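You operate a simulated robot arm through the tools that you are given. There is no shell and no other tool.

Carry out the task below with a simulated robot arm. There is one attempt and no reset: what you move stays moved.

TASK
Shut the air tap, bleed the hose and brake the air tank.
Fine: tap shut before you bleed; the large socket goes in the valves drawer, which ends shut.
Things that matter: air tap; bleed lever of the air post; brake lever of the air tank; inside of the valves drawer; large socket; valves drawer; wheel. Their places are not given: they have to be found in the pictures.

It is judged by the outcome, as a careful person would: the job done as asked, and still so three seconds after it is handed in. It fails if anything else is knocked over, pushed out of place, dropped, spilled or broken.

THE ROBOT
A 7-joint arm with a two-finger parallel gripper, fixed in place. Base frame: the origin is at the foot of the arm, x ahead of it, y to its left, z up. Lengths are in m, angles in rad, forces in N, time in s.
Its first joint turns from -2.897 to 2.897 rad. Payload 4.4 kg.
The TCP is the grasp point between the finger pads, 0.023 m short of the fingertips. In the tool frame z runs along the fingers and y along their closing line. Largest opening 0.094 m; finger width 0.038, thickness 0.01; the body of the gripper, 0.054 by 0.096 m, starts 0.039 m behind the TCP.
Orientation is told as [roll, pitch, yaw] about the base's x, y, z axes, in that order, counted from this pose: with the fingers straight down and closing along the base's y, the tool's x points along the base's -x, its y along +y and its z along -z.

THE INTERFACE
- The arm moves only by the tool send_rows. Its argument "rows" is a list of rows, each an object of numbers (a shift or turn left out is 0, a gripper value left out holds the last): "x", "y", "z": the shift along the tool's x, y, z in m; "wx", "wy", "wz": the turn, a rotation vector about the tool's x, y, z in rad; "gripper": the finger opening in m, from 0 to 0.094. In form: [{"x": .., "y": .., "z": .., "wx": .., "wy": .., "wz": .., "gripper": ..}, ...]. A call has 1 to 20 rows; each row shifts and turns the commanded pose from where the row before left it, along the tool's axes as they then stand. A row lasts 0.2 s, in which the tool goes at most 0.05 m and 0.15 rad; a call with a longer step from one row to the next is refused whole, and so is a gripper value outside its range. A pose out of reach is approached as far as the arm can. The call stops where the force on the tool passes 80 N (or 10 N more than at its start, if that is more) or the arm is blocked; 0.2 s more then pass. Each finger travels about 0.072 m/s and halts on what it meets, pressing with about 29 N; the grip force reading is that of the motor and also rises with nothing between the fingers. The clock runs only during rows and for 0.2 s after the last one: add rows that do not move to give the fingers time. It gives the time, the measured TCP pose, the force on the tool (base axes), the opening and the grip force at its end, in the units of the frame above (readings bear some noise), with the torque about the TCP (base axes, N m) and any sound that the robot's microphone picked up.
- Cameras (640 x 400 px; columns grow to the right, rows downward): "scene" is fixed at [0.0492, -0.4994, 1.3165]; the picture's right is [0.88, -0.47, 0.00], its down [-0.14, -0.27, -0.95] and it looks along [0.45, 0.84, -0.31] (base axes); focal length 238 px, centre (320, 200). "wrist" rides on the gripper at [0.086, 0.016, -0.075] in the tool frame; the picture's right is [-0.18, 0.98, 0.00], its down [-0.58, -0.11, -0.81] and it looks along [-0.79, -0.15, 0.59] (tool axes); focal length 243 px, centre (320, 200).
- snapshot(camera): a new picture of that camera. It takes no simulated time.
- pixel_to_xyz(camera, pixels): for up to 12 pixels [column, row] of the newest picture of that camera ("zoom" is the newest enlarged one), the place [x, y, z] in the base frame of the surface seen there, good to about 0.003 m. It takes no simulated time.
- zoom(camera, box): a new picture of the part [left, top, right, bottom] of that camera's present view, enlarged. It takes no simulated time.
- sign_off(): hands the job in; it is judged then, once.

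Leave the gripper open and the arm clear of the work at the hand-in unless told otherwise.

The tools are called after ">>>" as name(argument=value, ...) on one line, values as JSON. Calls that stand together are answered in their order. send_rows: Moves the arm, as the interface text tells. Its arguments: {"type":"object","properties":{"rows":{"type":"array","items":{"type":"object","properties":{"x":{"type":"number"},"y":{"type":"number"},"z":{"type":"number"},"wx":{"type":"number"},"wy":{"type":"number"},"wz":{"type":"number"},"gripper":{"type":"number"}}}}},"required":["rows"]} The other tools are called the same way: snapshot (camera) takes a picture; pixel_to_xyz (camera, pixels) gives the place of the surface under pixels of a picture; zoom (camera, box) takes an enlarged picture of a part of a camera's view; sign_off () hands the job in.

At the start:

```text
time: 0.0
tcp_pos: [0.6259, 0.148, 1.4499]
tool_rot: [-0.001, 0.0, 0.001]
ft_force: [1.2, 0.3, 0.7]
moment: [0.02, 0.02, -0.02]
grip_width: 0.0939
grip_force: 0.0
```

scene: 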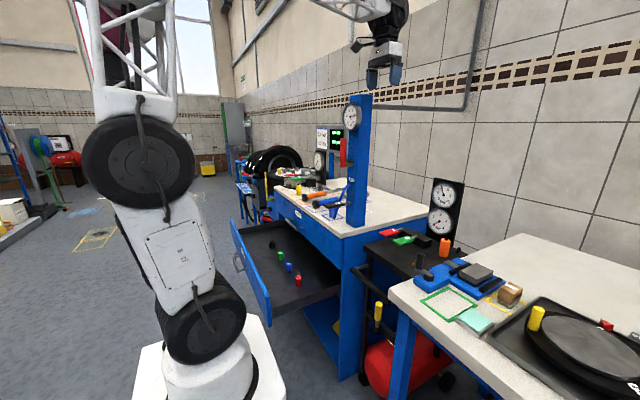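
wrist: 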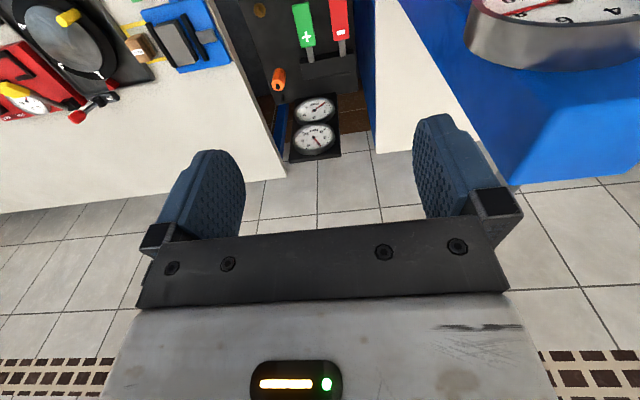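

I see a workshop: a bench with an open blue drawer, a blue post with a gauge, a cart with a red air tank, and a second bench. I'll zoom into several parts of the scene view to find the named things.

>>> zoom(camera="scene", box=[220, 140, 400, 250])

>>> zoom(camera="scene", box=[220, 200, 360, 320])

>>> zoom(camera="scene", box=[320, 80, 480, 250])

>>> zoom(camera="scene", box=[330, 220, 520, 400])

>>> zoom(camera="scene", box=[400, 220, 640, 400])

```text
3.56 times, centred on (310, 195) of scene
```

zoom: 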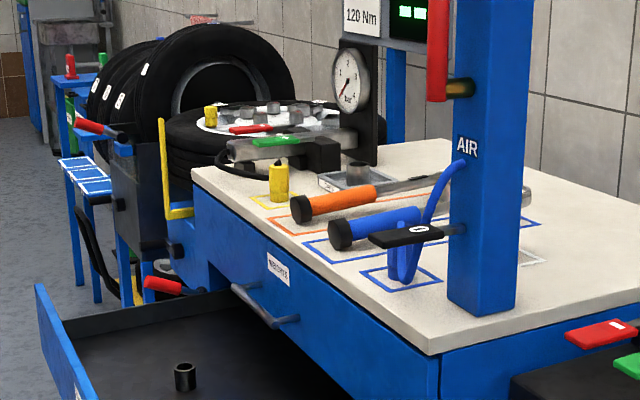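

```text
3.33 times, centred on (290, 260) of scene
```

zoom: 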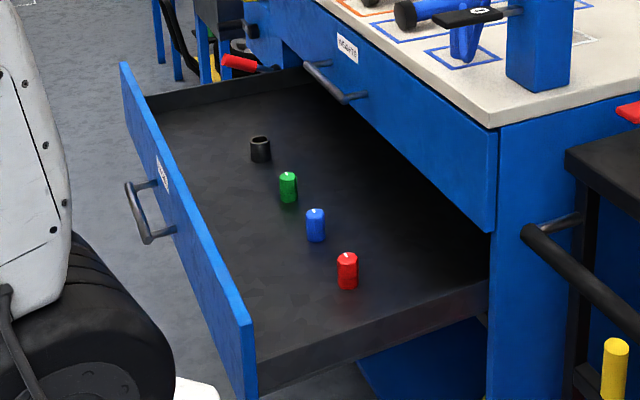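

```text
2.35 times, centred on (400, 165) of scene
```

zoom: 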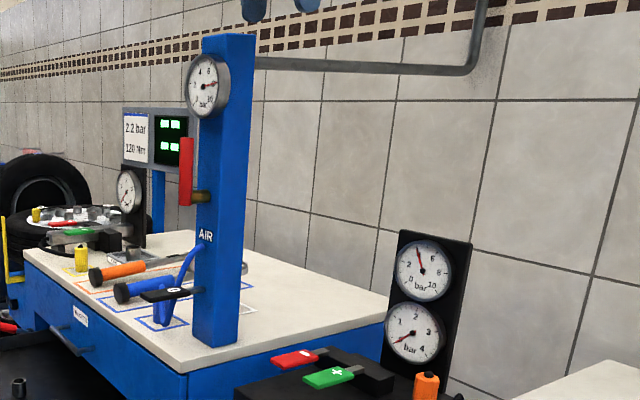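

```text
2.22 times, centred on (425, 310) of scene
```

zoom: 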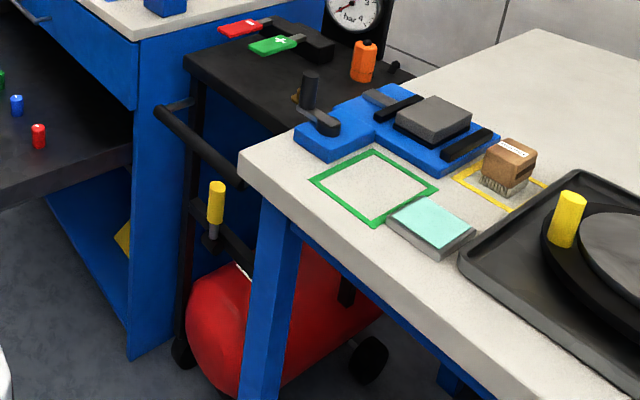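

```text
2.22 times, centred on (520, 310) of scene
```

zoom: 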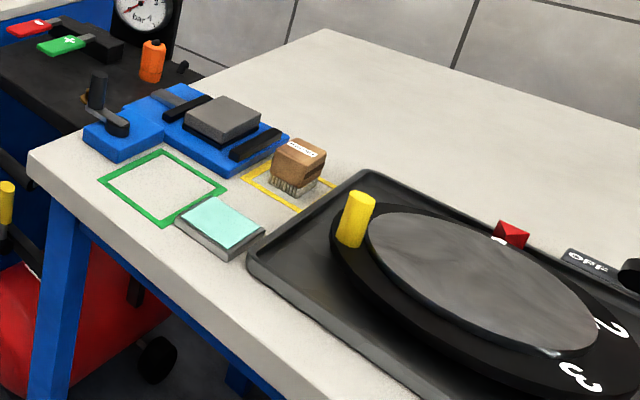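

I'll look closer at the wheel area, drawer labels, post and cart.

>>> zoom(camera="scene", box=[230, 140, 330, 215])

>>> zoom(camera="scene", box=[270, 160, 350, 210])

>>> zoom(camera="scene", box=[320, 130, 400, 240])

>>> zoom(camera="scene", box=[355, 270, 415, 340])

>>> zoom(camera="scene", box=[225, 215, 285, 300])

>>> zoom(camera="scene", box=[0, 100, 120, 260])

>>> zoom(camera="wrist", box=[0, 0, 320, 200])

```text
5.33 times, centred on (280, 178) of scene
```

zoom: 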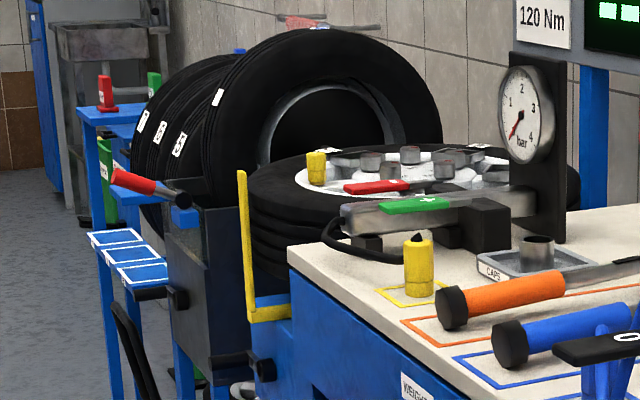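

```text
8.00 times, centred on (310, 185) of scene
```

zoom: 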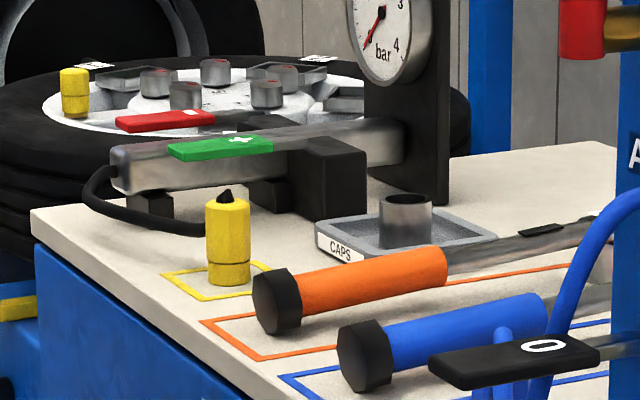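

```text
3.64 times, centred on (360, 185) of scene
```

zoom: 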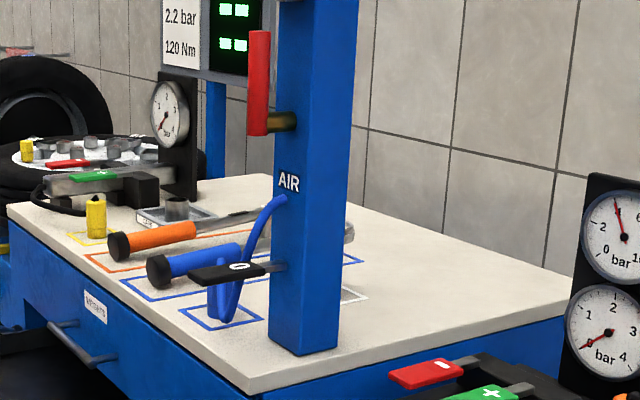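

```text
5.71 times, centred on (385, 305) of scene
```

zoom: 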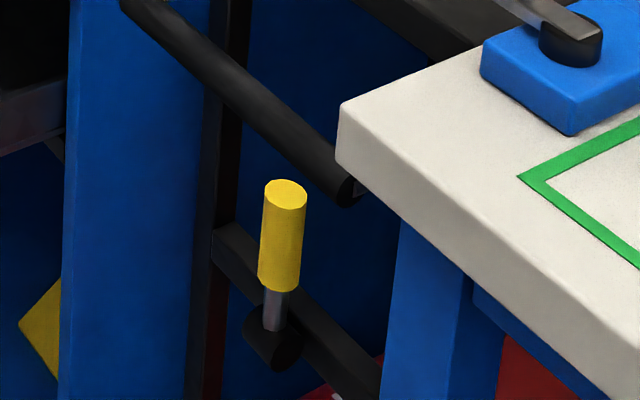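

```text
4.71 times, centred on (255, 258) of scene
```

zoom: 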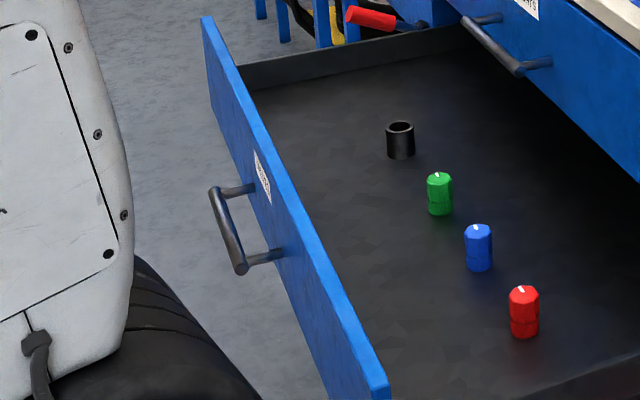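

```text
2.50 times, centred on (60, 180) of scene
```

zoom: 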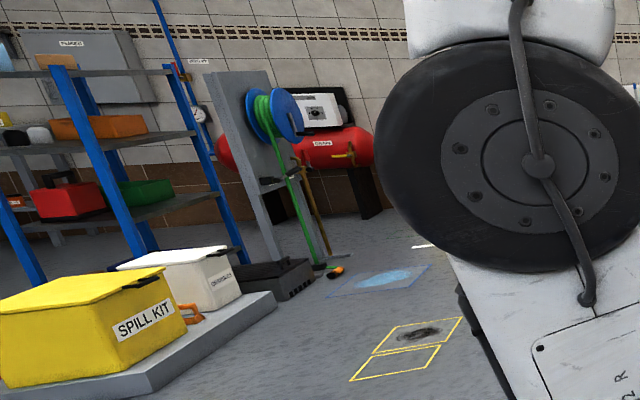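

```text
2.00 times, centred on (160, 100) of wrist
```

zoom: 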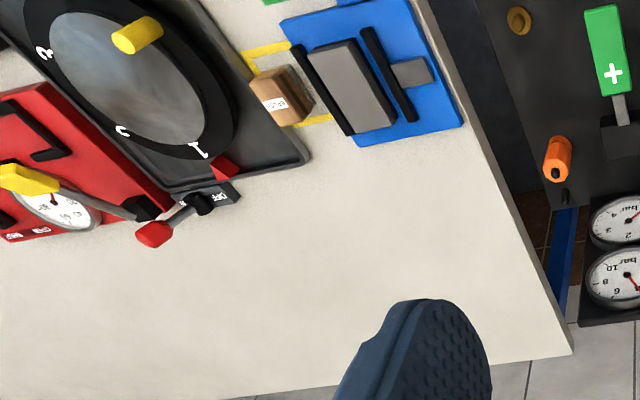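

I'll get the 3D places of the main things from the scene view: post top, red tap handle (343,152), bleed lever (320,200), drawer corners, drawer contents, yellow brake lever (379,312), caps tray cylinder (306,180).

>>> snapshot(camera="scene")

>>> pixel_to_xyz(camera="scene", pixels=[[343, 152], [350, 164], [325, 204], [311, 206], [360, 200], [320, 187], [270, 243], [280, 257], [289, 267], [298, 281], [379, 312], [379, 329]])

>>> pixel_to_xyz(camera="scene", pixels=[[232, 222], [268, 315], [240, 262], [300, 292], [260, 225], [275, 195], [345, 236], [428, 212], [297, 190], [330, 205], [317, 170], [277, 178]])

```text
taken
```

scene: 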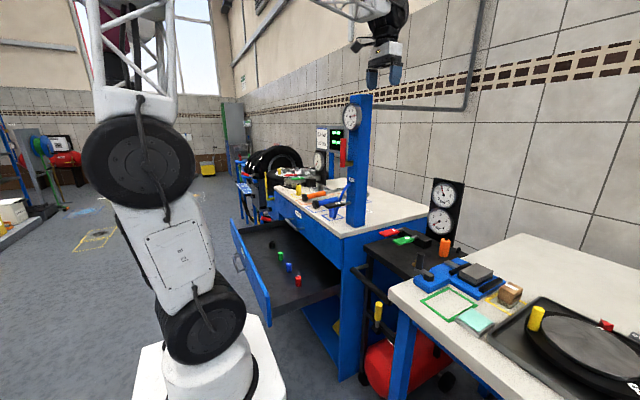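

```text
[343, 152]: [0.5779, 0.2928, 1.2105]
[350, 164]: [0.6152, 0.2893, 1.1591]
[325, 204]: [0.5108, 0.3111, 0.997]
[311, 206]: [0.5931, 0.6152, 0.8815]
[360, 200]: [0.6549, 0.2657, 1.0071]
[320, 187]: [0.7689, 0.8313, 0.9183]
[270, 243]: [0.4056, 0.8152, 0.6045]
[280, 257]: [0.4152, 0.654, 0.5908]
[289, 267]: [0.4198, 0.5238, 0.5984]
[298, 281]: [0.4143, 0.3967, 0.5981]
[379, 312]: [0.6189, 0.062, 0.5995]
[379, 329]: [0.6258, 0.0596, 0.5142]
```

```text
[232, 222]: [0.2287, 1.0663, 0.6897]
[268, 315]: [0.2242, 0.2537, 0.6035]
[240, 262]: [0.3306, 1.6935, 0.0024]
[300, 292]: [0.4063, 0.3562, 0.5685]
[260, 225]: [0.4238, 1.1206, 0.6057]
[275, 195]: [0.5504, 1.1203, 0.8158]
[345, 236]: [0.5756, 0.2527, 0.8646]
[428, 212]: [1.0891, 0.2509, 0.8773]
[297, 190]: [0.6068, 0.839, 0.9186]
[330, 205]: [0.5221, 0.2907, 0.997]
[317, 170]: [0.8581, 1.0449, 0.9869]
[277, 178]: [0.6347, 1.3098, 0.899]
```

Nothing is confirmed yet about the socket or the wheel. I'll back the tool up toward the base and to the right (staying high), so that the wrist camera sees the second bench.

>>> send_rows(rows=[{"x": 0.04, "y": -0.04}, {"x": 0.04, "y": -0.04}, {"x": 0.04, "y": -0.04}, {"x": 0.04, "y": -0.04}, {"x": 0.04, "y": -0.04}])

>>> snapshot(camera="wrist")

>>> snapshot(camera="scene")

```text
refused: row 1 steps farther than a row can; nothing moved
```

```text
taken
```

wrist: 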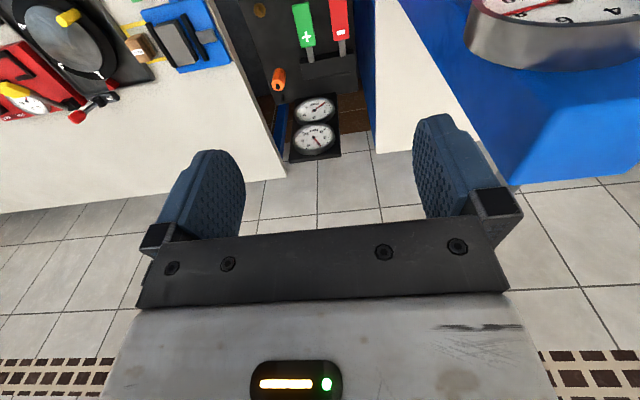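

```text
taken
```

scene: 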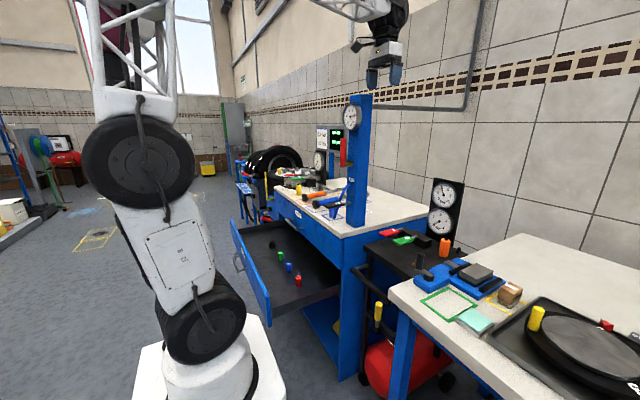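

The step was too long (combined over 0.05 m). I'll repeat it with 0.034 m per axis per row.

>>> send_rows(rows=[{"x": 0.034, "y": -0.034}, {"x": 0.034, "y": -0.034}, {"x": 0.034, "y": -0.034}, {"x": 0.034, "y": -0.034}, {"x": 0.034, "y": -0.034}, {"x": 0.034, "y": -0.034}, {"x": 0.02, "y": -0.034}])

>>> snapshot(camera="wrist")

>>> snapshot(camera="scene")

```text
time: 1.6
tcp_pos: [0.4027, -0.093, 1.4504]
tool_rot: [0.0, -0.001, 0.003]
ft_force: [0.4, 0.5, 0.8]
moment: [-0.01, -0.01, -0.02]
grip_width: 0.0941
grip_force: 0.1
```

```text
taken
```

wrist: 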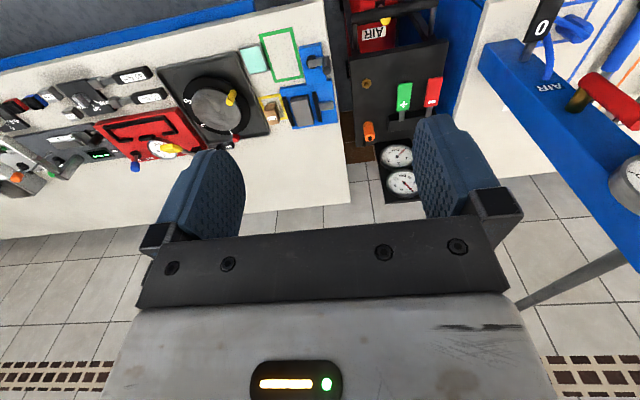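

```text
taken
```

scene: 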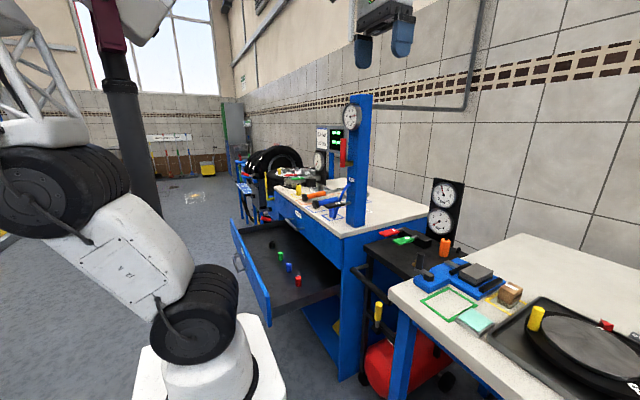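

The wrist view now shows the second bench (upside down). I'll zoom into its left and right halves.

>>> zoom(camera="wrist", box=[0, 40, 200, 200])

>>> zoom(camera="wrist", box=[150, 10, 350, 170])

>>> zoom(camera="wrist", box=[340, 0, 480, 100])

>>> zoom(camera="wrist", box=[470, 0, 640, 120])

```text
2.50 times, centred on (100, 120) of wrist
```

zoom: 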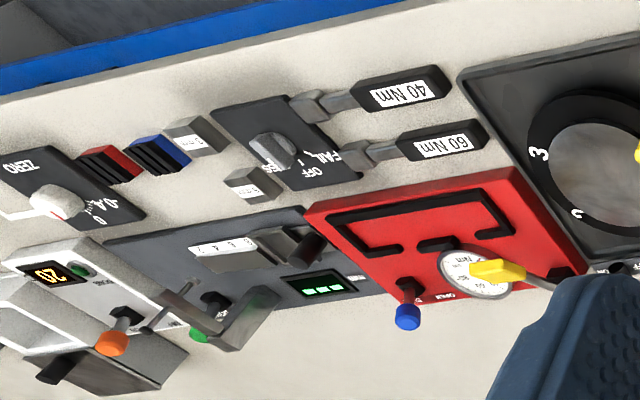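

```text
2.50 times, centred on (250, 90) of wrist
```

zoom: 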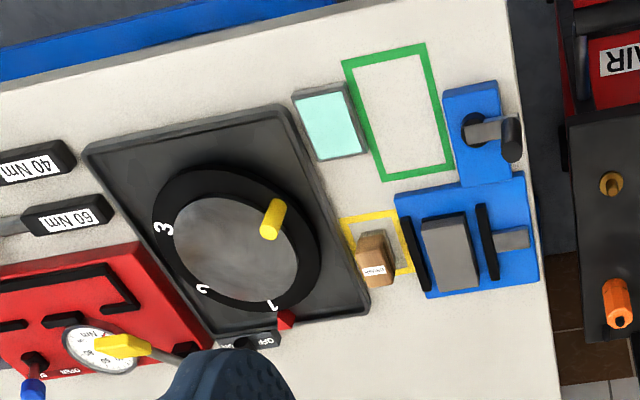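

```text
4.00 times, centred on (410, 50) of wrist
```

zoom: 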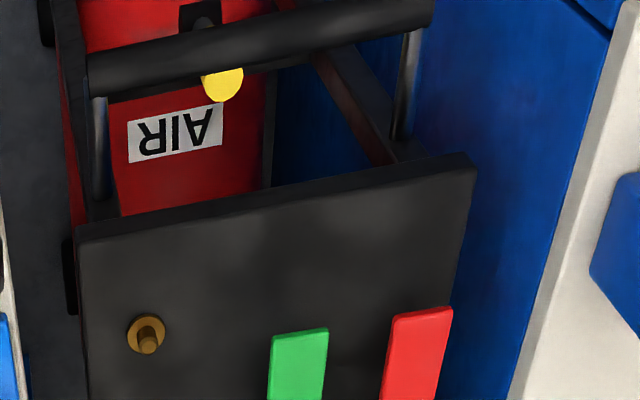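

```text
3.33 times, centred on (555, 60) of wrist
```

zoom: 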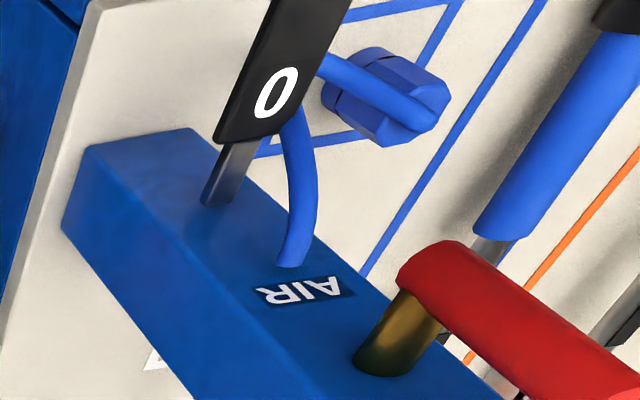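

The second bench has no clear socket. The cart with the yellow lever carries the AIR tank; the post has the red-handled tap and the black lever marked 0. Next I move left to view the first bench, its drawer and the flat wheel beyond it.

>>> send_rows(rows=[{"y": 0.048}, {"y": 0.048}, {"y": 0.048}, {"y": 0.048}, {"y": 0.048}, {"y": 0.048}, {"y": 0.048}, {"y": 0.048}, {"y": 0.048}, {"y": 0.048}, {"y": 0.048}, {"y": 0.048}, {"y": 0.048}])

>>> snapshot(camera="wrist")

>>> snapshot(camera="scene")

```text
time: 4.4
tcp_pos: [0.4, 0.5311, 1.4513]
tool_rot: [0.003, -0.001, -0.001]
ft_force: [0.1, -0.5, 0.5]
moment: [0.0, 0.0, 0.0]
grip_width: 0.0941
grip_force: 0.1
```

```text
taken
```

wrist: 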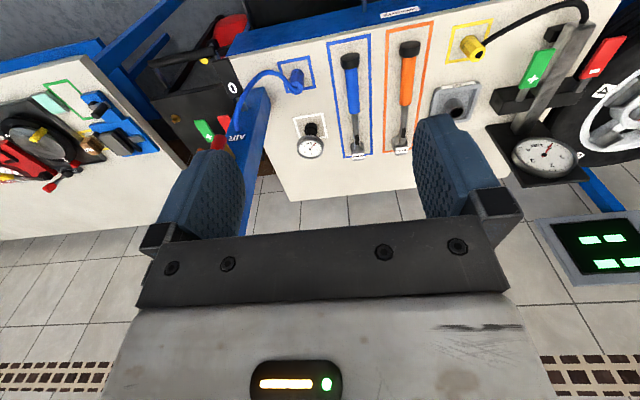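

```text
taken
```

scene: 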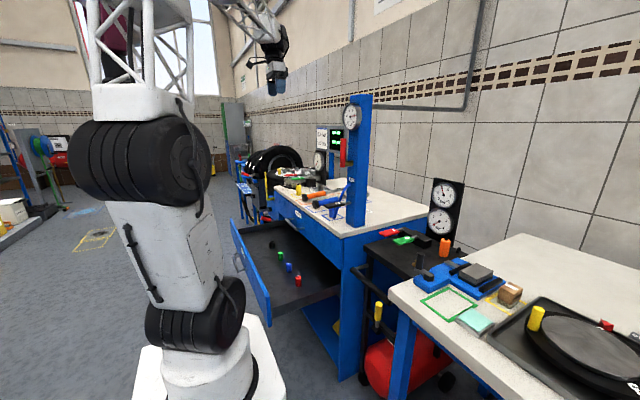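

Now the first bench shows. I zoom into the tools on it and the wheel on the right.

>>> zoom(camera="wrist", box=[280, 20, 500, 170])

>>> zoom(camera="wrist", box=[440, 20, 640, 200])

>>> zoom(camera="wrist", box=[140, 0, 320, 160])

```text
2.67 times, centred on (390, 95) of wrist
```

zoom: 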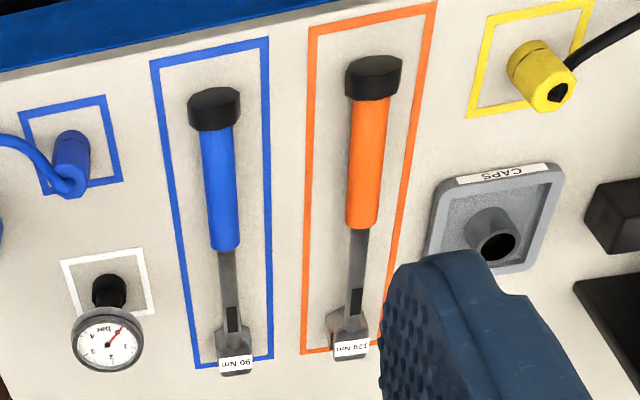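

```text
2.22 times, centred on (540, 110) of wrist
```

zoom: 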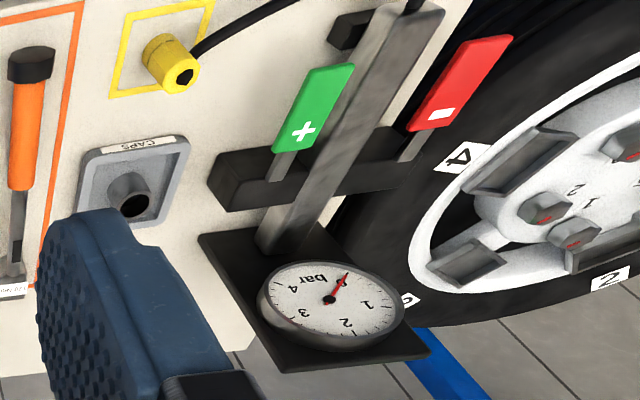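

```text
2.50 times, centred on (230, 80) of wrist
```

zoom: 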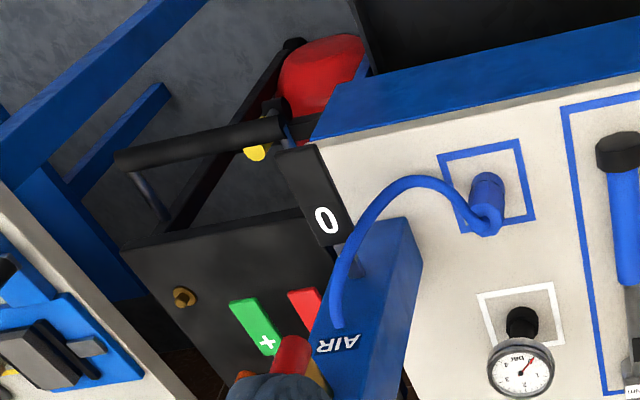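

The hollow grey cylinder stands in the CAPS tray. I want a better look at the wheel and at the far side, so I turn the tool about its axis to look left, and go up-left a bit.

>>> send_rows(rows=[{"y": 0.03, "wz": -0.14}, {"y": 0.03, "wz": -0.14}, {"y": 0.03, "wz": -0.14}, {"y": 0.03, "wz": -0.14}, {"y": 0.03, "wz": -0.14}, {"y": 0.03, "wz": -0.14}])

>>> snapshot(camera="wrist")

```text
time: 5.8
tcp_pos: [0.3425, 0.6982, 1.4513]
tool_rot: [0.001, 0.002, 0.842]
ft_force: [0.2, 0.2, -0.2]
moment: [0.0, -0.02, -0.04]
grip_width: 0.0941
grip_force: 0.0
```

```text
taken
```

wrist: 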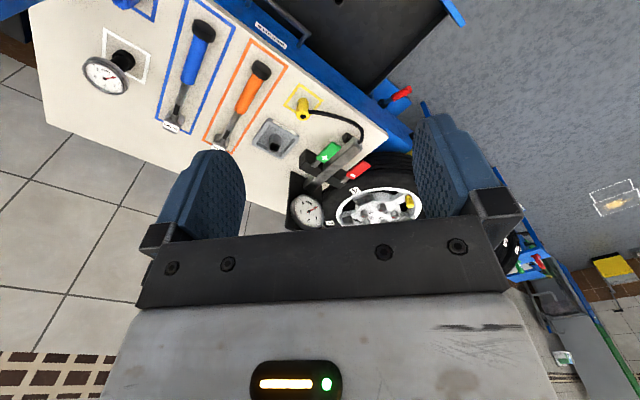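

>>> zoom(camera="wrist", box=[320, 160, 440, 240])

>>> zoom(camera="wrist", box=[250, 60, 420, 180])

>>> zoom(camera="wrist", box=[480, 160, 640, 400])

>>> zoom(camera="wrist", box=[230, 0, 340, 60])

```text
5.00 times, centred on (380, 200) of wrist
```

zoom: 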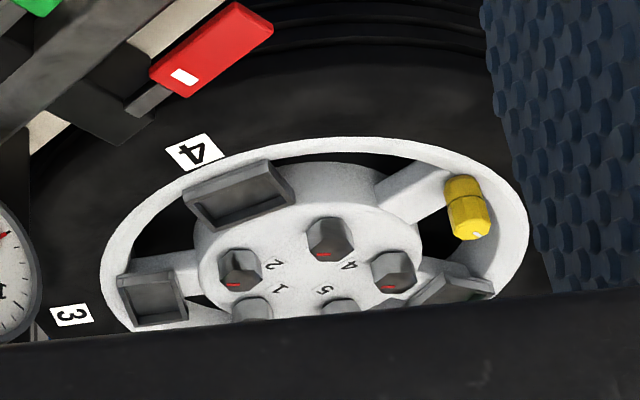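

```text
3.33 times, centred on (335, 120) of wrist
```

zoom: 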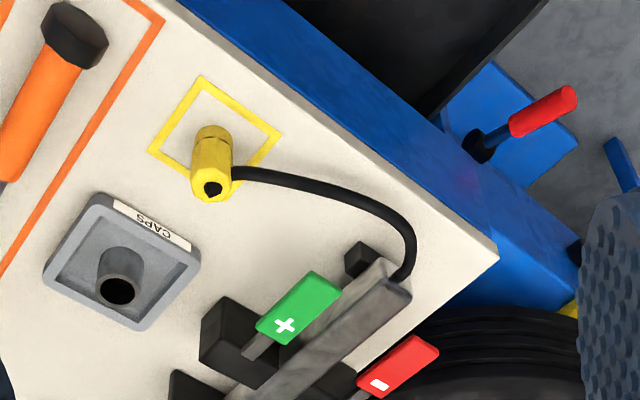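

```text
1.67 times, centred on (560, 280) of wrist
```

zoom: 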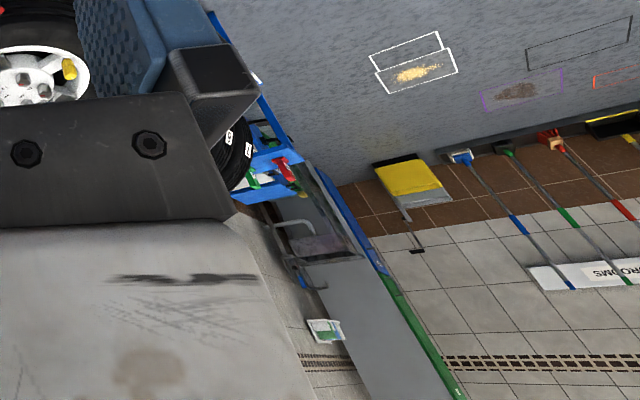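

```text
5.82 times, centred on (285, 30) of wrist
```

zoom: 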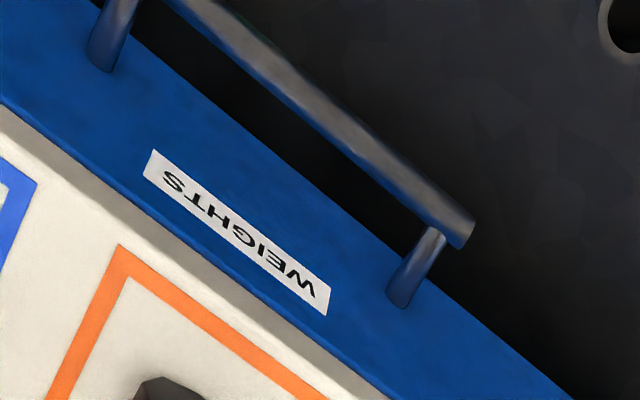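

The upper drawer's label reads WEIGHTS. To look down into the open drawer below, I turn to yaw ~1.57 and back off toward y≈0.3 so the camera looks along +y over the drawer.

>>> send_rows(rows=[{"wz": -0.146}, {"wz": -0.146}, {"wz": -0.146}, {"wz": -0.146}, {"wz": -0.146}, {"x": 0.048, "y": -0.007}, {"x": 0.048, "y": -0.007}, {"x": 0.048, "y": -0.007}, {"x": 0.048, "y": -0.007}, {"x": 0.048, "y": -0.007}, {"x": 0.048, "y": -0.007}, {"x": 0.048, "y": -0.007}, {"x": 0.048, "y": -0.007}])

>>> snapshot(camera="wrist")

>>> snapshot(camera="scene")

```text
time: 8.6
tcp_pos: [0.3982, 0.3155, 1.4491]
tool_rot: [-0.002, 0.0, 1.572]
ft_force: [0.6, -0.9, 0.1]
moment: [-0.01, 0.02, -0.03]
grip_width: 0.0941
grip_force: 0.0
```

```text
taken
```

wrist: 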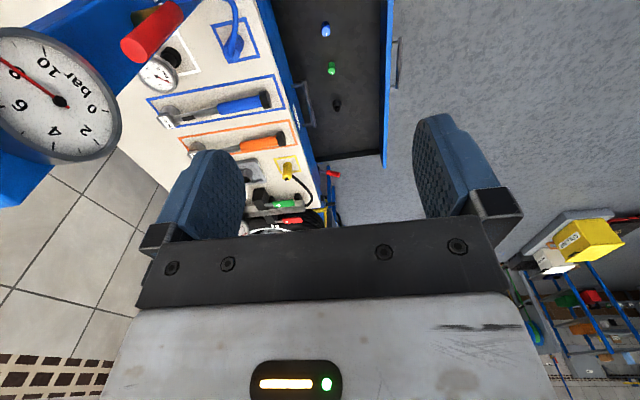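

```text
taken
```

scene: 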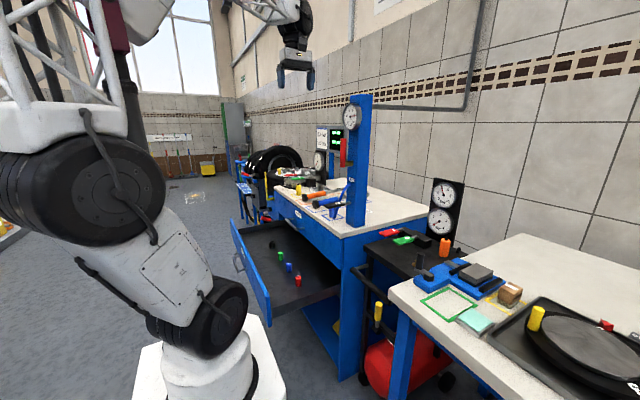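

The drawer's contents show at (326,30), (332,68), (337,104). I zoom on them to compare with the cylinder in the caps tray.

>>> zoom(camera="wrist", box=[290, 0, 410, 160])

>>> zoom(camera="wrist", box=[315, 85, 355, 120])

>>> zoom(camera="wrist", box=[0, 20, 180, 160])

>>> zoom(camera="scene", box=[296, 168, 326, 192])

>>> zoom(camera="scene", box=[255, 232, 310, 292])

```text
2.50 times, centred on (350, 80) of wrist
```

zoom: 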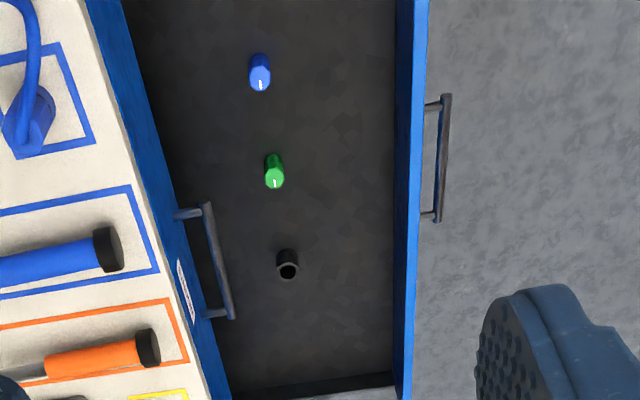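

```text
11.43 times, centred on (335, 102) of wrist
```

zoom: 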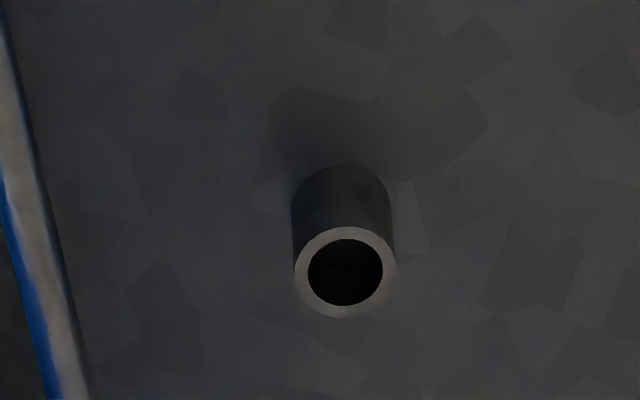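

```text
2.86 times, centred on (90, 90) of wrist
```

zoom: 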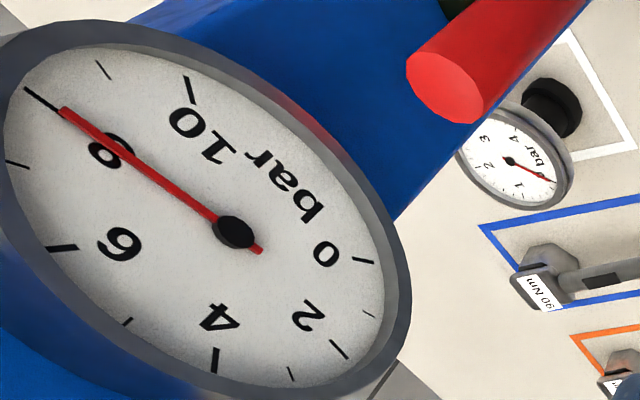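

```text
16.00 times, centred on (311, 180) of scene
```

zoom: 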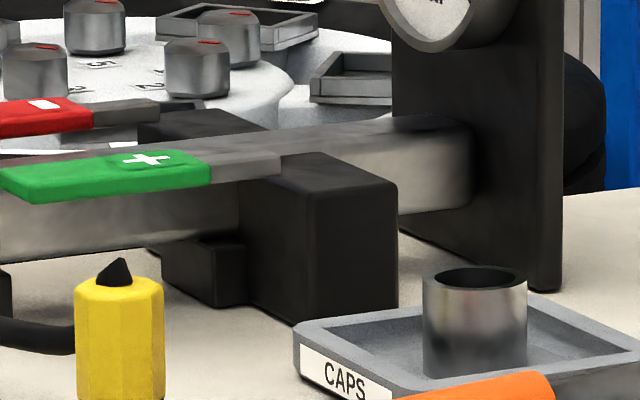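

```text
6.67 times, centred on (282, 262) of scene
```

zoom: 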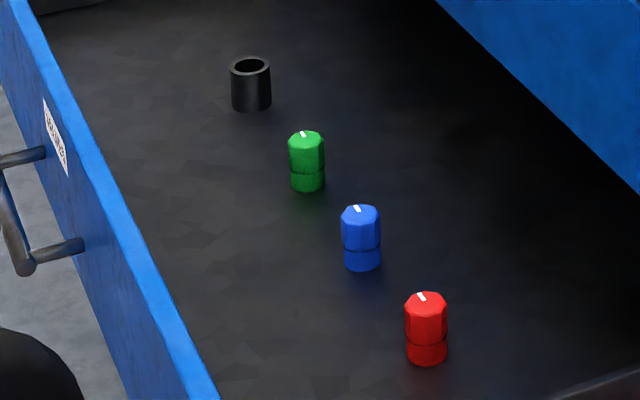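

The post gauge reads 8 bar, and a black narrow-bore tube stands in the drawer with green, blue and red knobs. The grey cylinder in the CAPS tray seems larger. Before deciding, I check the rest of the second bench for other sockets: yaw back to 0 and move right.

>>> send_rows(rows=[{"wz": 0.143}, {"wz": 0.143}, {"wz": 0.143}, {"wz": 0.143}, {"wz": 0.143}, {"wz": 0.143}, {"wz": 0.143}, {"wz": 0.143}, {"wz": 0.143}, {"wz": 0.143}, {"wz": 0.143}])

>>> send_rows(rows=[{"y": -0.048, "x": 0.008}, {"y": -0.048, "x": 0.008}, {"y": -0.048, "x": 0.008}, {"y": -0.048, "x": 0.008}, {"y": -0.048, "x": 0.008}, {"y": -0.048, "x": 0.008}, {"y": -0.048, "x": 0.008}, {"y": -0.048, "x": 0.008}, {"y": -0.048}, {"y": -0.048}, {"y": -0.048}, {"y": -0.048}, {"y": -0.048}, {"y": -0.048}, {"y": -0.048}, {"y": -0.048}])

>>> snapshot(camera="wrist")

>>> snapshot(camera="scene")

```text
time: 11.0
tcp_pos: [0.3985, 0.3132, 1.4493]
tool_rot: [0.001, 0.0, -0.004]
ft_force: [-0.1, -0.5, 0.5]
moment: [0.04, 0.03, 0.01]
grip_width: 0.0939
grip_force: 0.1
```

```text
time: 13.9
tcp_pos: [0.3416, -0.2245, 1.4945]
tool_rot: [-0.076, -0.073, 0.195]
ft_force: [-0.4, 0.3, 0.0]
moment: [0.01, -0.04, 0.01]
grip_width: 0.094
grip_force: 0.1
stopped in row 14: the arm was blocked; the commanded pose is now the measured one
```

```text
taken
```

wrist: 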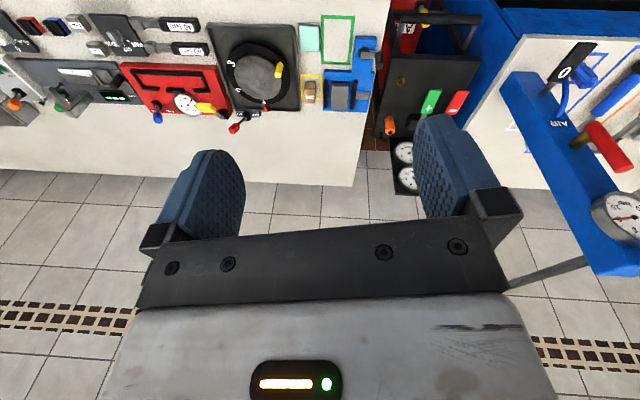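

```text
taken
```

scene: 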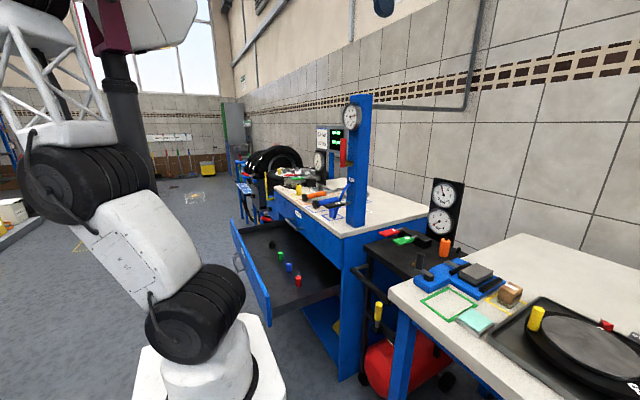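

The arm ran into a limit there (joint limit, no force). I zoom in from here on the second bench's left part of the picture.

>>> zoom(camera="wrist", box=[0, 0, 210, 140])

>>> zoom(camera="wrist", box=[370, 0, 640, 180])

```text
2.86 times, centred on (105, 70) of wrist
```

zoom: 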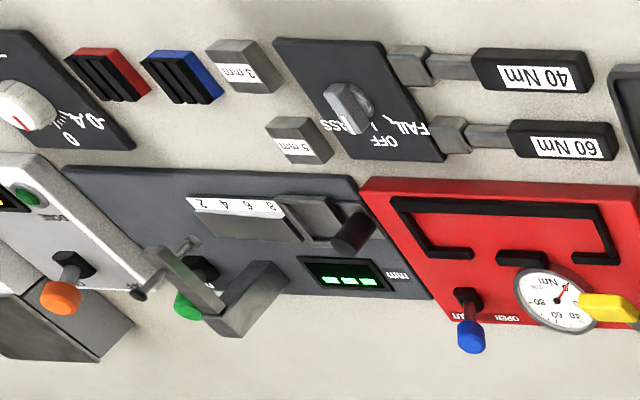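

```text
2.22 times, centred on (505, 90) of wrist
```

zoom: 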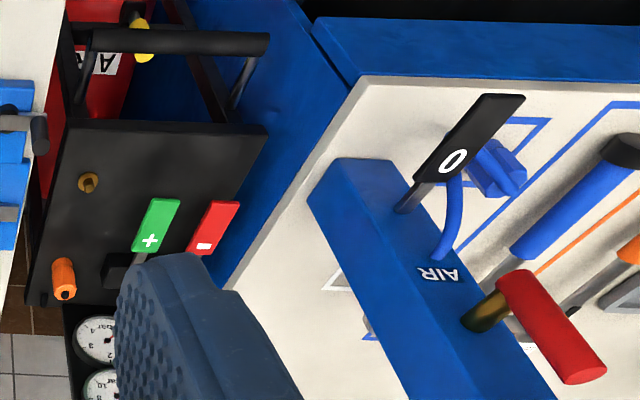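

No socket on the second bench. I return to the post to measure it: zooming on the tap and the bleed lever in the scene view.

>>> zoom(camera="scene", box=[330, 90, 380, 175])

>>> pixel_to_xyz(camera="scene", pixels=[[343, 140], [343, 146], [343, 158], [343, 165], [350, 164], [348, 164], [353, 165], [356, 150], [367, 150], [352, 180], [366, 180], [360, 96]])

>>> zoom(camera="scene", box=[300, 175, 380, 235])

>>> pixel_to_xyz(camera="scene", pixels=[[314, 207], [320, 205], [326, 203], [330, 203], [336, 202], [341, 202], [345, 202], [349, 201], [352, 201], [356, 225], [350, 215], [364, 228]])

```text
4.71 times, centred on (355, 132) of scene
```

zoom: 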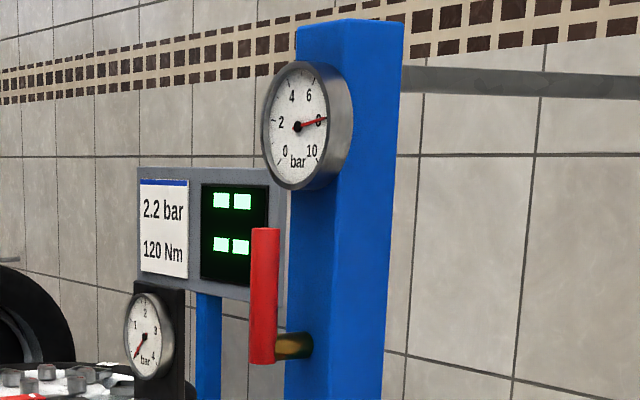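

```text
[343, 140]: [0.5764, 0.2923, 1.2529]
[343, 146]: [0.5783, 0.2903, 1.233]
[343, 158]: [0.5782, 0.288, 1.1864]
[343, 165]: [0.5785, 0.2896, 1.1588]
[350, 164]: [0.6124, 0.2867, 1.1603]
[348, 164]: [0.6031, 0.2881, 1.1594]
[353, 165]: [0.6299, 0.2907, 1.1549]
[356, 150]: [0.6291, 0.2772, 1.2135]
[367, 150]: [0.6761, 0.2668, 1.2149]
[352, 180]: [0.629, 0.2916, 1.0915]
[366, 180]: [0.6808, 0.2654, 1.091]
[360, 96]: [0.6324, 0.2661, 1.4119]
```

```text
6.67 times, centred on (340, 205) of scene
```

zoom: 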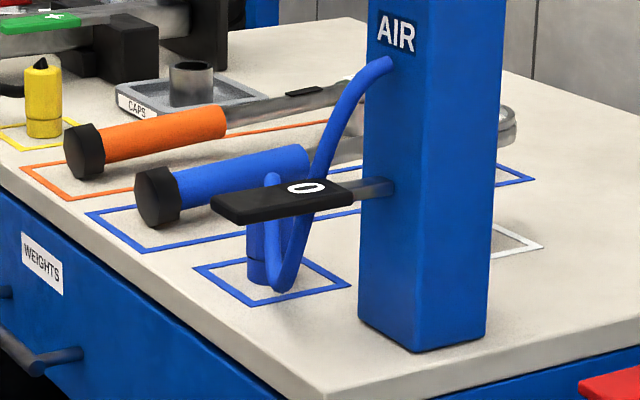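

```text
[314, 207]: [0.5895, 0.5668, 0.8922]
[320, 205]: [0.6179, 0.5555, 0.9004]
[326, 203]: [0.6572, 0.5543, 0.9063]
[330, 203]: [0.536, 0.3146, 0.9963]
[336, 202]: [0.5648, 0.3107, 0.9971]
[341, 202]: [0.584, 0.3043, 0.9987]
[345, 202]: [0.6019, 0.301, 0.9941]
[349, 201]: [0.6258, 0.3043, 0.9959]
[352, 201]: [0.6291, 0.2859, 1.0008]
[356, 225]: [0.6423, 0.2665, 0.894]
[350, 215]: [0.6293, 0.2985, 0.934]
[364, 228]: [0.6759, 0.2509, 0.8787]
```

The tap's stem runs along x at about y=0.30, z=1.16, with the red handle standing up from z≈1.15 to 1.27 at x≈0.584. The post front is x=0.629. I first level the tool again and go back left to about (0.40, 0.15, 1.45).

>>> send_rows(rows=[{"y": 0.04, "wz": 0.05, "wy": 0.018, "wx": -0.019}, {"y": 0.04, "wz": 0.05, "wy": 0.018, "wx": -0.019}, {"y": 0.04, "wz": 0.05, "wy": 0.018, "wx": -0.019}, {"y": 0.04, "wz": 0.045, "wy": 0.019, "wx": -0.019}, {"y": 0.045}, {"y": 0.045}, {"y": 0.045}, {"y": 0.045}, {"y": 0.045}])

```text
time: 15.9
tcp_pos: [0.329, 0.1552, 1.4864]
tool_rot: [0.014, -0.002, -0.016]
ft_force: [-0.1, 0.4, 0.6]
moment: [0.0, -0.04, -0.01]
grip_width: 0.0938
grip_force: 0.0
```

The tool is level again. Now I pitch it forward to point along +x (wy negative) in place.

>>> send_rows(rows=[{"wy": -0.143}, {"wy": -0.143}, {"wy": -0.143}, {"wy": -0.143}, {"wy": -0.143}, {"wy": -0.143}, {"wy": -0.143}, {"wy": -0.143}, {"wy": -0.143}, {"wy": -0.143}, {"wy": -0.14}])

>>> snapshot(camera="wrist")

>>> snapshot(camera="scene")

```text
time: 18.3
tcp_pos: [0.3286, 0.1546, 1.4873]
tool_rot: [1.66, -1.555, -1.672]
ft_force: [-0.1, 0.5, -0.5]
moment: [0.01, -0.01, 0.0]
grip_width: 0.094
grip_force: 0.1
```

```text
taken
```

wrist: 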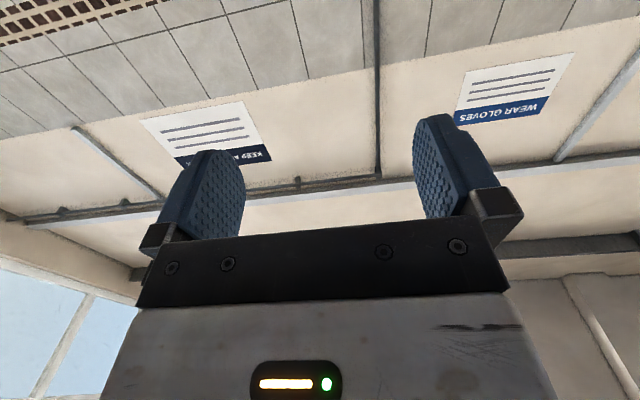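

```text
taken
```

scene: 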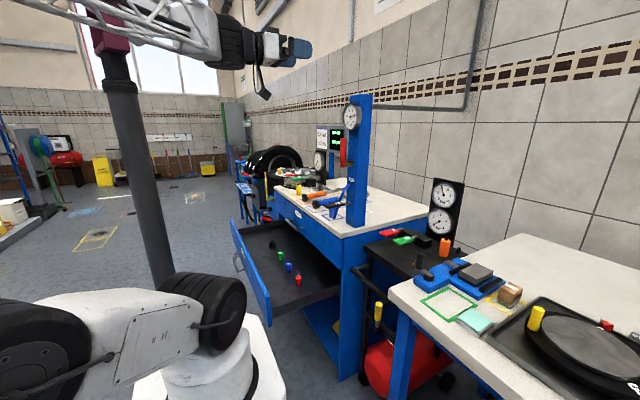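

The tool now points along +x. I lower it to z≈1.235 and shift to y=0.30 in front of the tap, still at x≈0.45, narrowing the fingers to 0.06.

>>> send_rows(rows=[{"x": 0.042, "y": 0.0242}, {"x": 0.042, "y": 0.0242}, {"x": 0.042, "y": 0.0242}, {"x": 0.042, "y": 0.0242}, {"x": 0.042, "y": 0.0242}, {"x": 0.042, "y": 0.0242}, {"z": 0.04, "gripper": 0.06}, {"z": 0.04}, {"z": 0.04}, {}])

>>> snapshot(camera="wrist")

>>> snapshot(camera="scene")

```text
time: 20.5
tcp_pos: [0.4501, 0.3023, 1.2381]
tool_rot: [1.525, -1.559, -1.538]
ft_force: [0.1, -0.8, 0.1]
moment: [-0.03, 0.04, -0.03]
grip_width: 0.0599
grip_force: 0.1
```

```text
taken
```

wrist: 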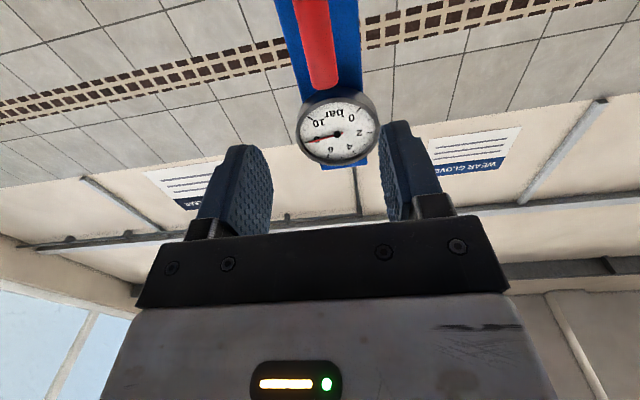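

```text
taken
```

scene: 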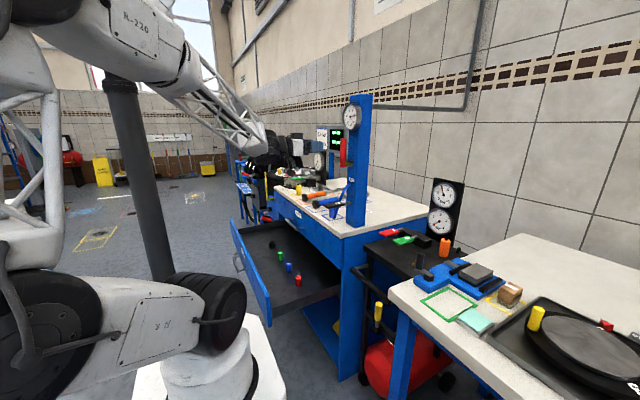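

The fingers straddle the line to the red handle (handle at column ~318, gauge below it reading 8). I measure the handle from this view.

>>> pixel_to_xyz(camera="wrist", pixels=[[326, 84], [322, 60], [318, 30], [313, 5], [308, 60], [334, 60], [338, 135], [350, 70], [285, 40]])

>>> zoom(camera="wrist", box=[260, 0, 400, 180])

```text
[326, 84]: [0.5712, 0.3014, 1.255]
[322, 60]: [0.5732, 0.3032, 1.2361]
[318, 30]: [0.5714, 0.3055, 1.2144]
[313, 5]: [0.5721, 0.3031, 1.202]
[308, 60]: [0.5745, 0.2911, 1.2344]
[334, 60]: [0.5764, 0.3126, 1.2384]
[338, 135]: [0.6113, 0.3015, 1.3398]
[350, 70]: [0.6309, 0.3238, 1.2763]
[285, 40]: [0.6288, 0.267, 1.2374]
```

```text
2.22 times, centred on (330, 90) of wrist
```

zoom: 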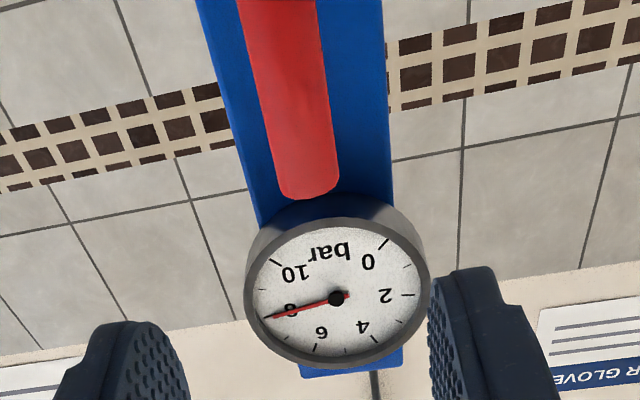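

The handle centre is x≈0.584, y≈0.3025, ending at z≈1.26. I advance 0.13 m so the fingers straddle it.

>>> send_rows(rows=[{"z": 0.035}, {"z": 0.035}, {"z": 0.03}, {"z": 0.03}, {}])

>>> snapshot(camera="wrist")

>>> zoom(camera="scene", box=[300, 90, 420, 220])

```text
time: 21.7
tcp_pos: [0.58, 0.302, 1.237]
tool_rot: [1.538, -1.559, -1.55]
ft_force: [-0.4, 0.3, -0.1]
moment: [0.02, 0.01, 0.03]
grip_width: 0.0599
grip_force: 0.0
```

```text
taken
```

wrist: 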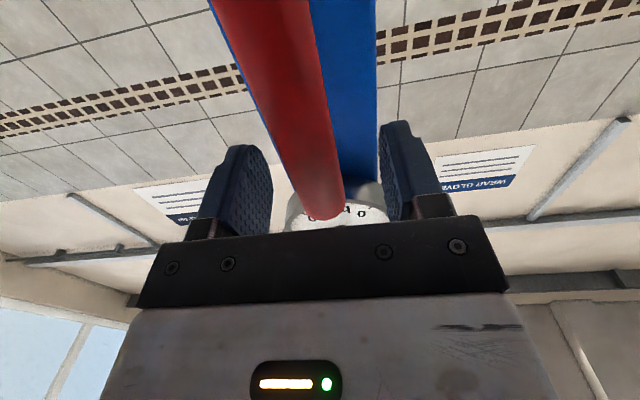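

```text
3.08 times, centred on (360, 155) of scene
```

zoom: 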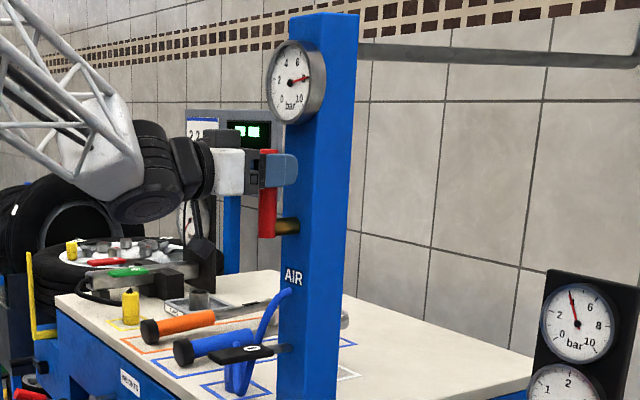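

The handle sits between the fingers. I test which way it turns: a small sideways push toward -y (clockwise as seen from the front), watching the force.

>>> send_rows(rows=[{"y": -0.012}, {"y": -0.01}, {"y": -0.008}, {}])

>>> zoom(camera="scene", box=[320, 110, 390, 190])

```text
time: 22.7
tcp_pos: [0.58, 0.2717, 1.2365]
tool_rot: [1.532, -1.559, -1.543]
ft_force: [8.8, 41.6, 2.5]
moment: [-0.75, -0.03, -0.15]
grip_width: 0.0788
grip_force: 20.8
```

```text
5.00 times, centred on (355, 150) of scene
```

zoom: 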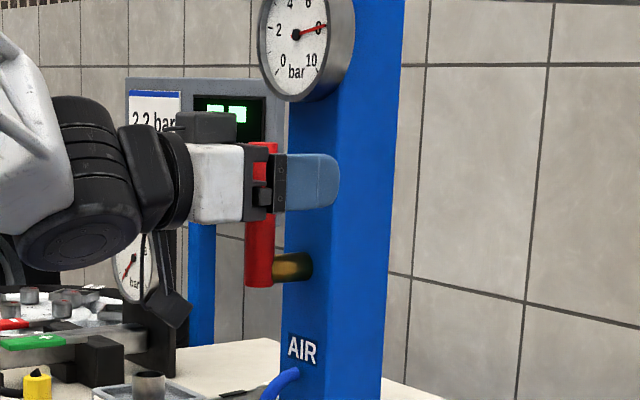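

Pushing toward -y meets 42 N and the handle doesn't move: that's the stop. I go back and try toward +y.

>>> send_rows(rows=[{"y": 0.015}, {"y": 0.015}, {"y": 0.01}, {"y": 0.01}, {"y": 0.008}, {}])

>>> zoom(camera="scene", box=[320, 110, 390, 190])

```text
time: 24.1
tcp_pos: [0.5809, 0.3284, 1.239]
tool_rot: [1.528, -1.558, -1.541]
ft_force: [0.1, -1.7, 0.2]
moment: [-0.06, 0.05, 0.0]
grip_width: 0.0609
grip_force: 1.0
```

```text
5.00 times, centred on (355, 150) of scene
```

zoom: 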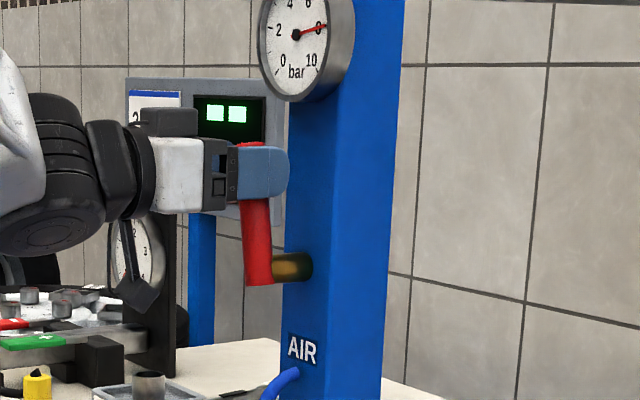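

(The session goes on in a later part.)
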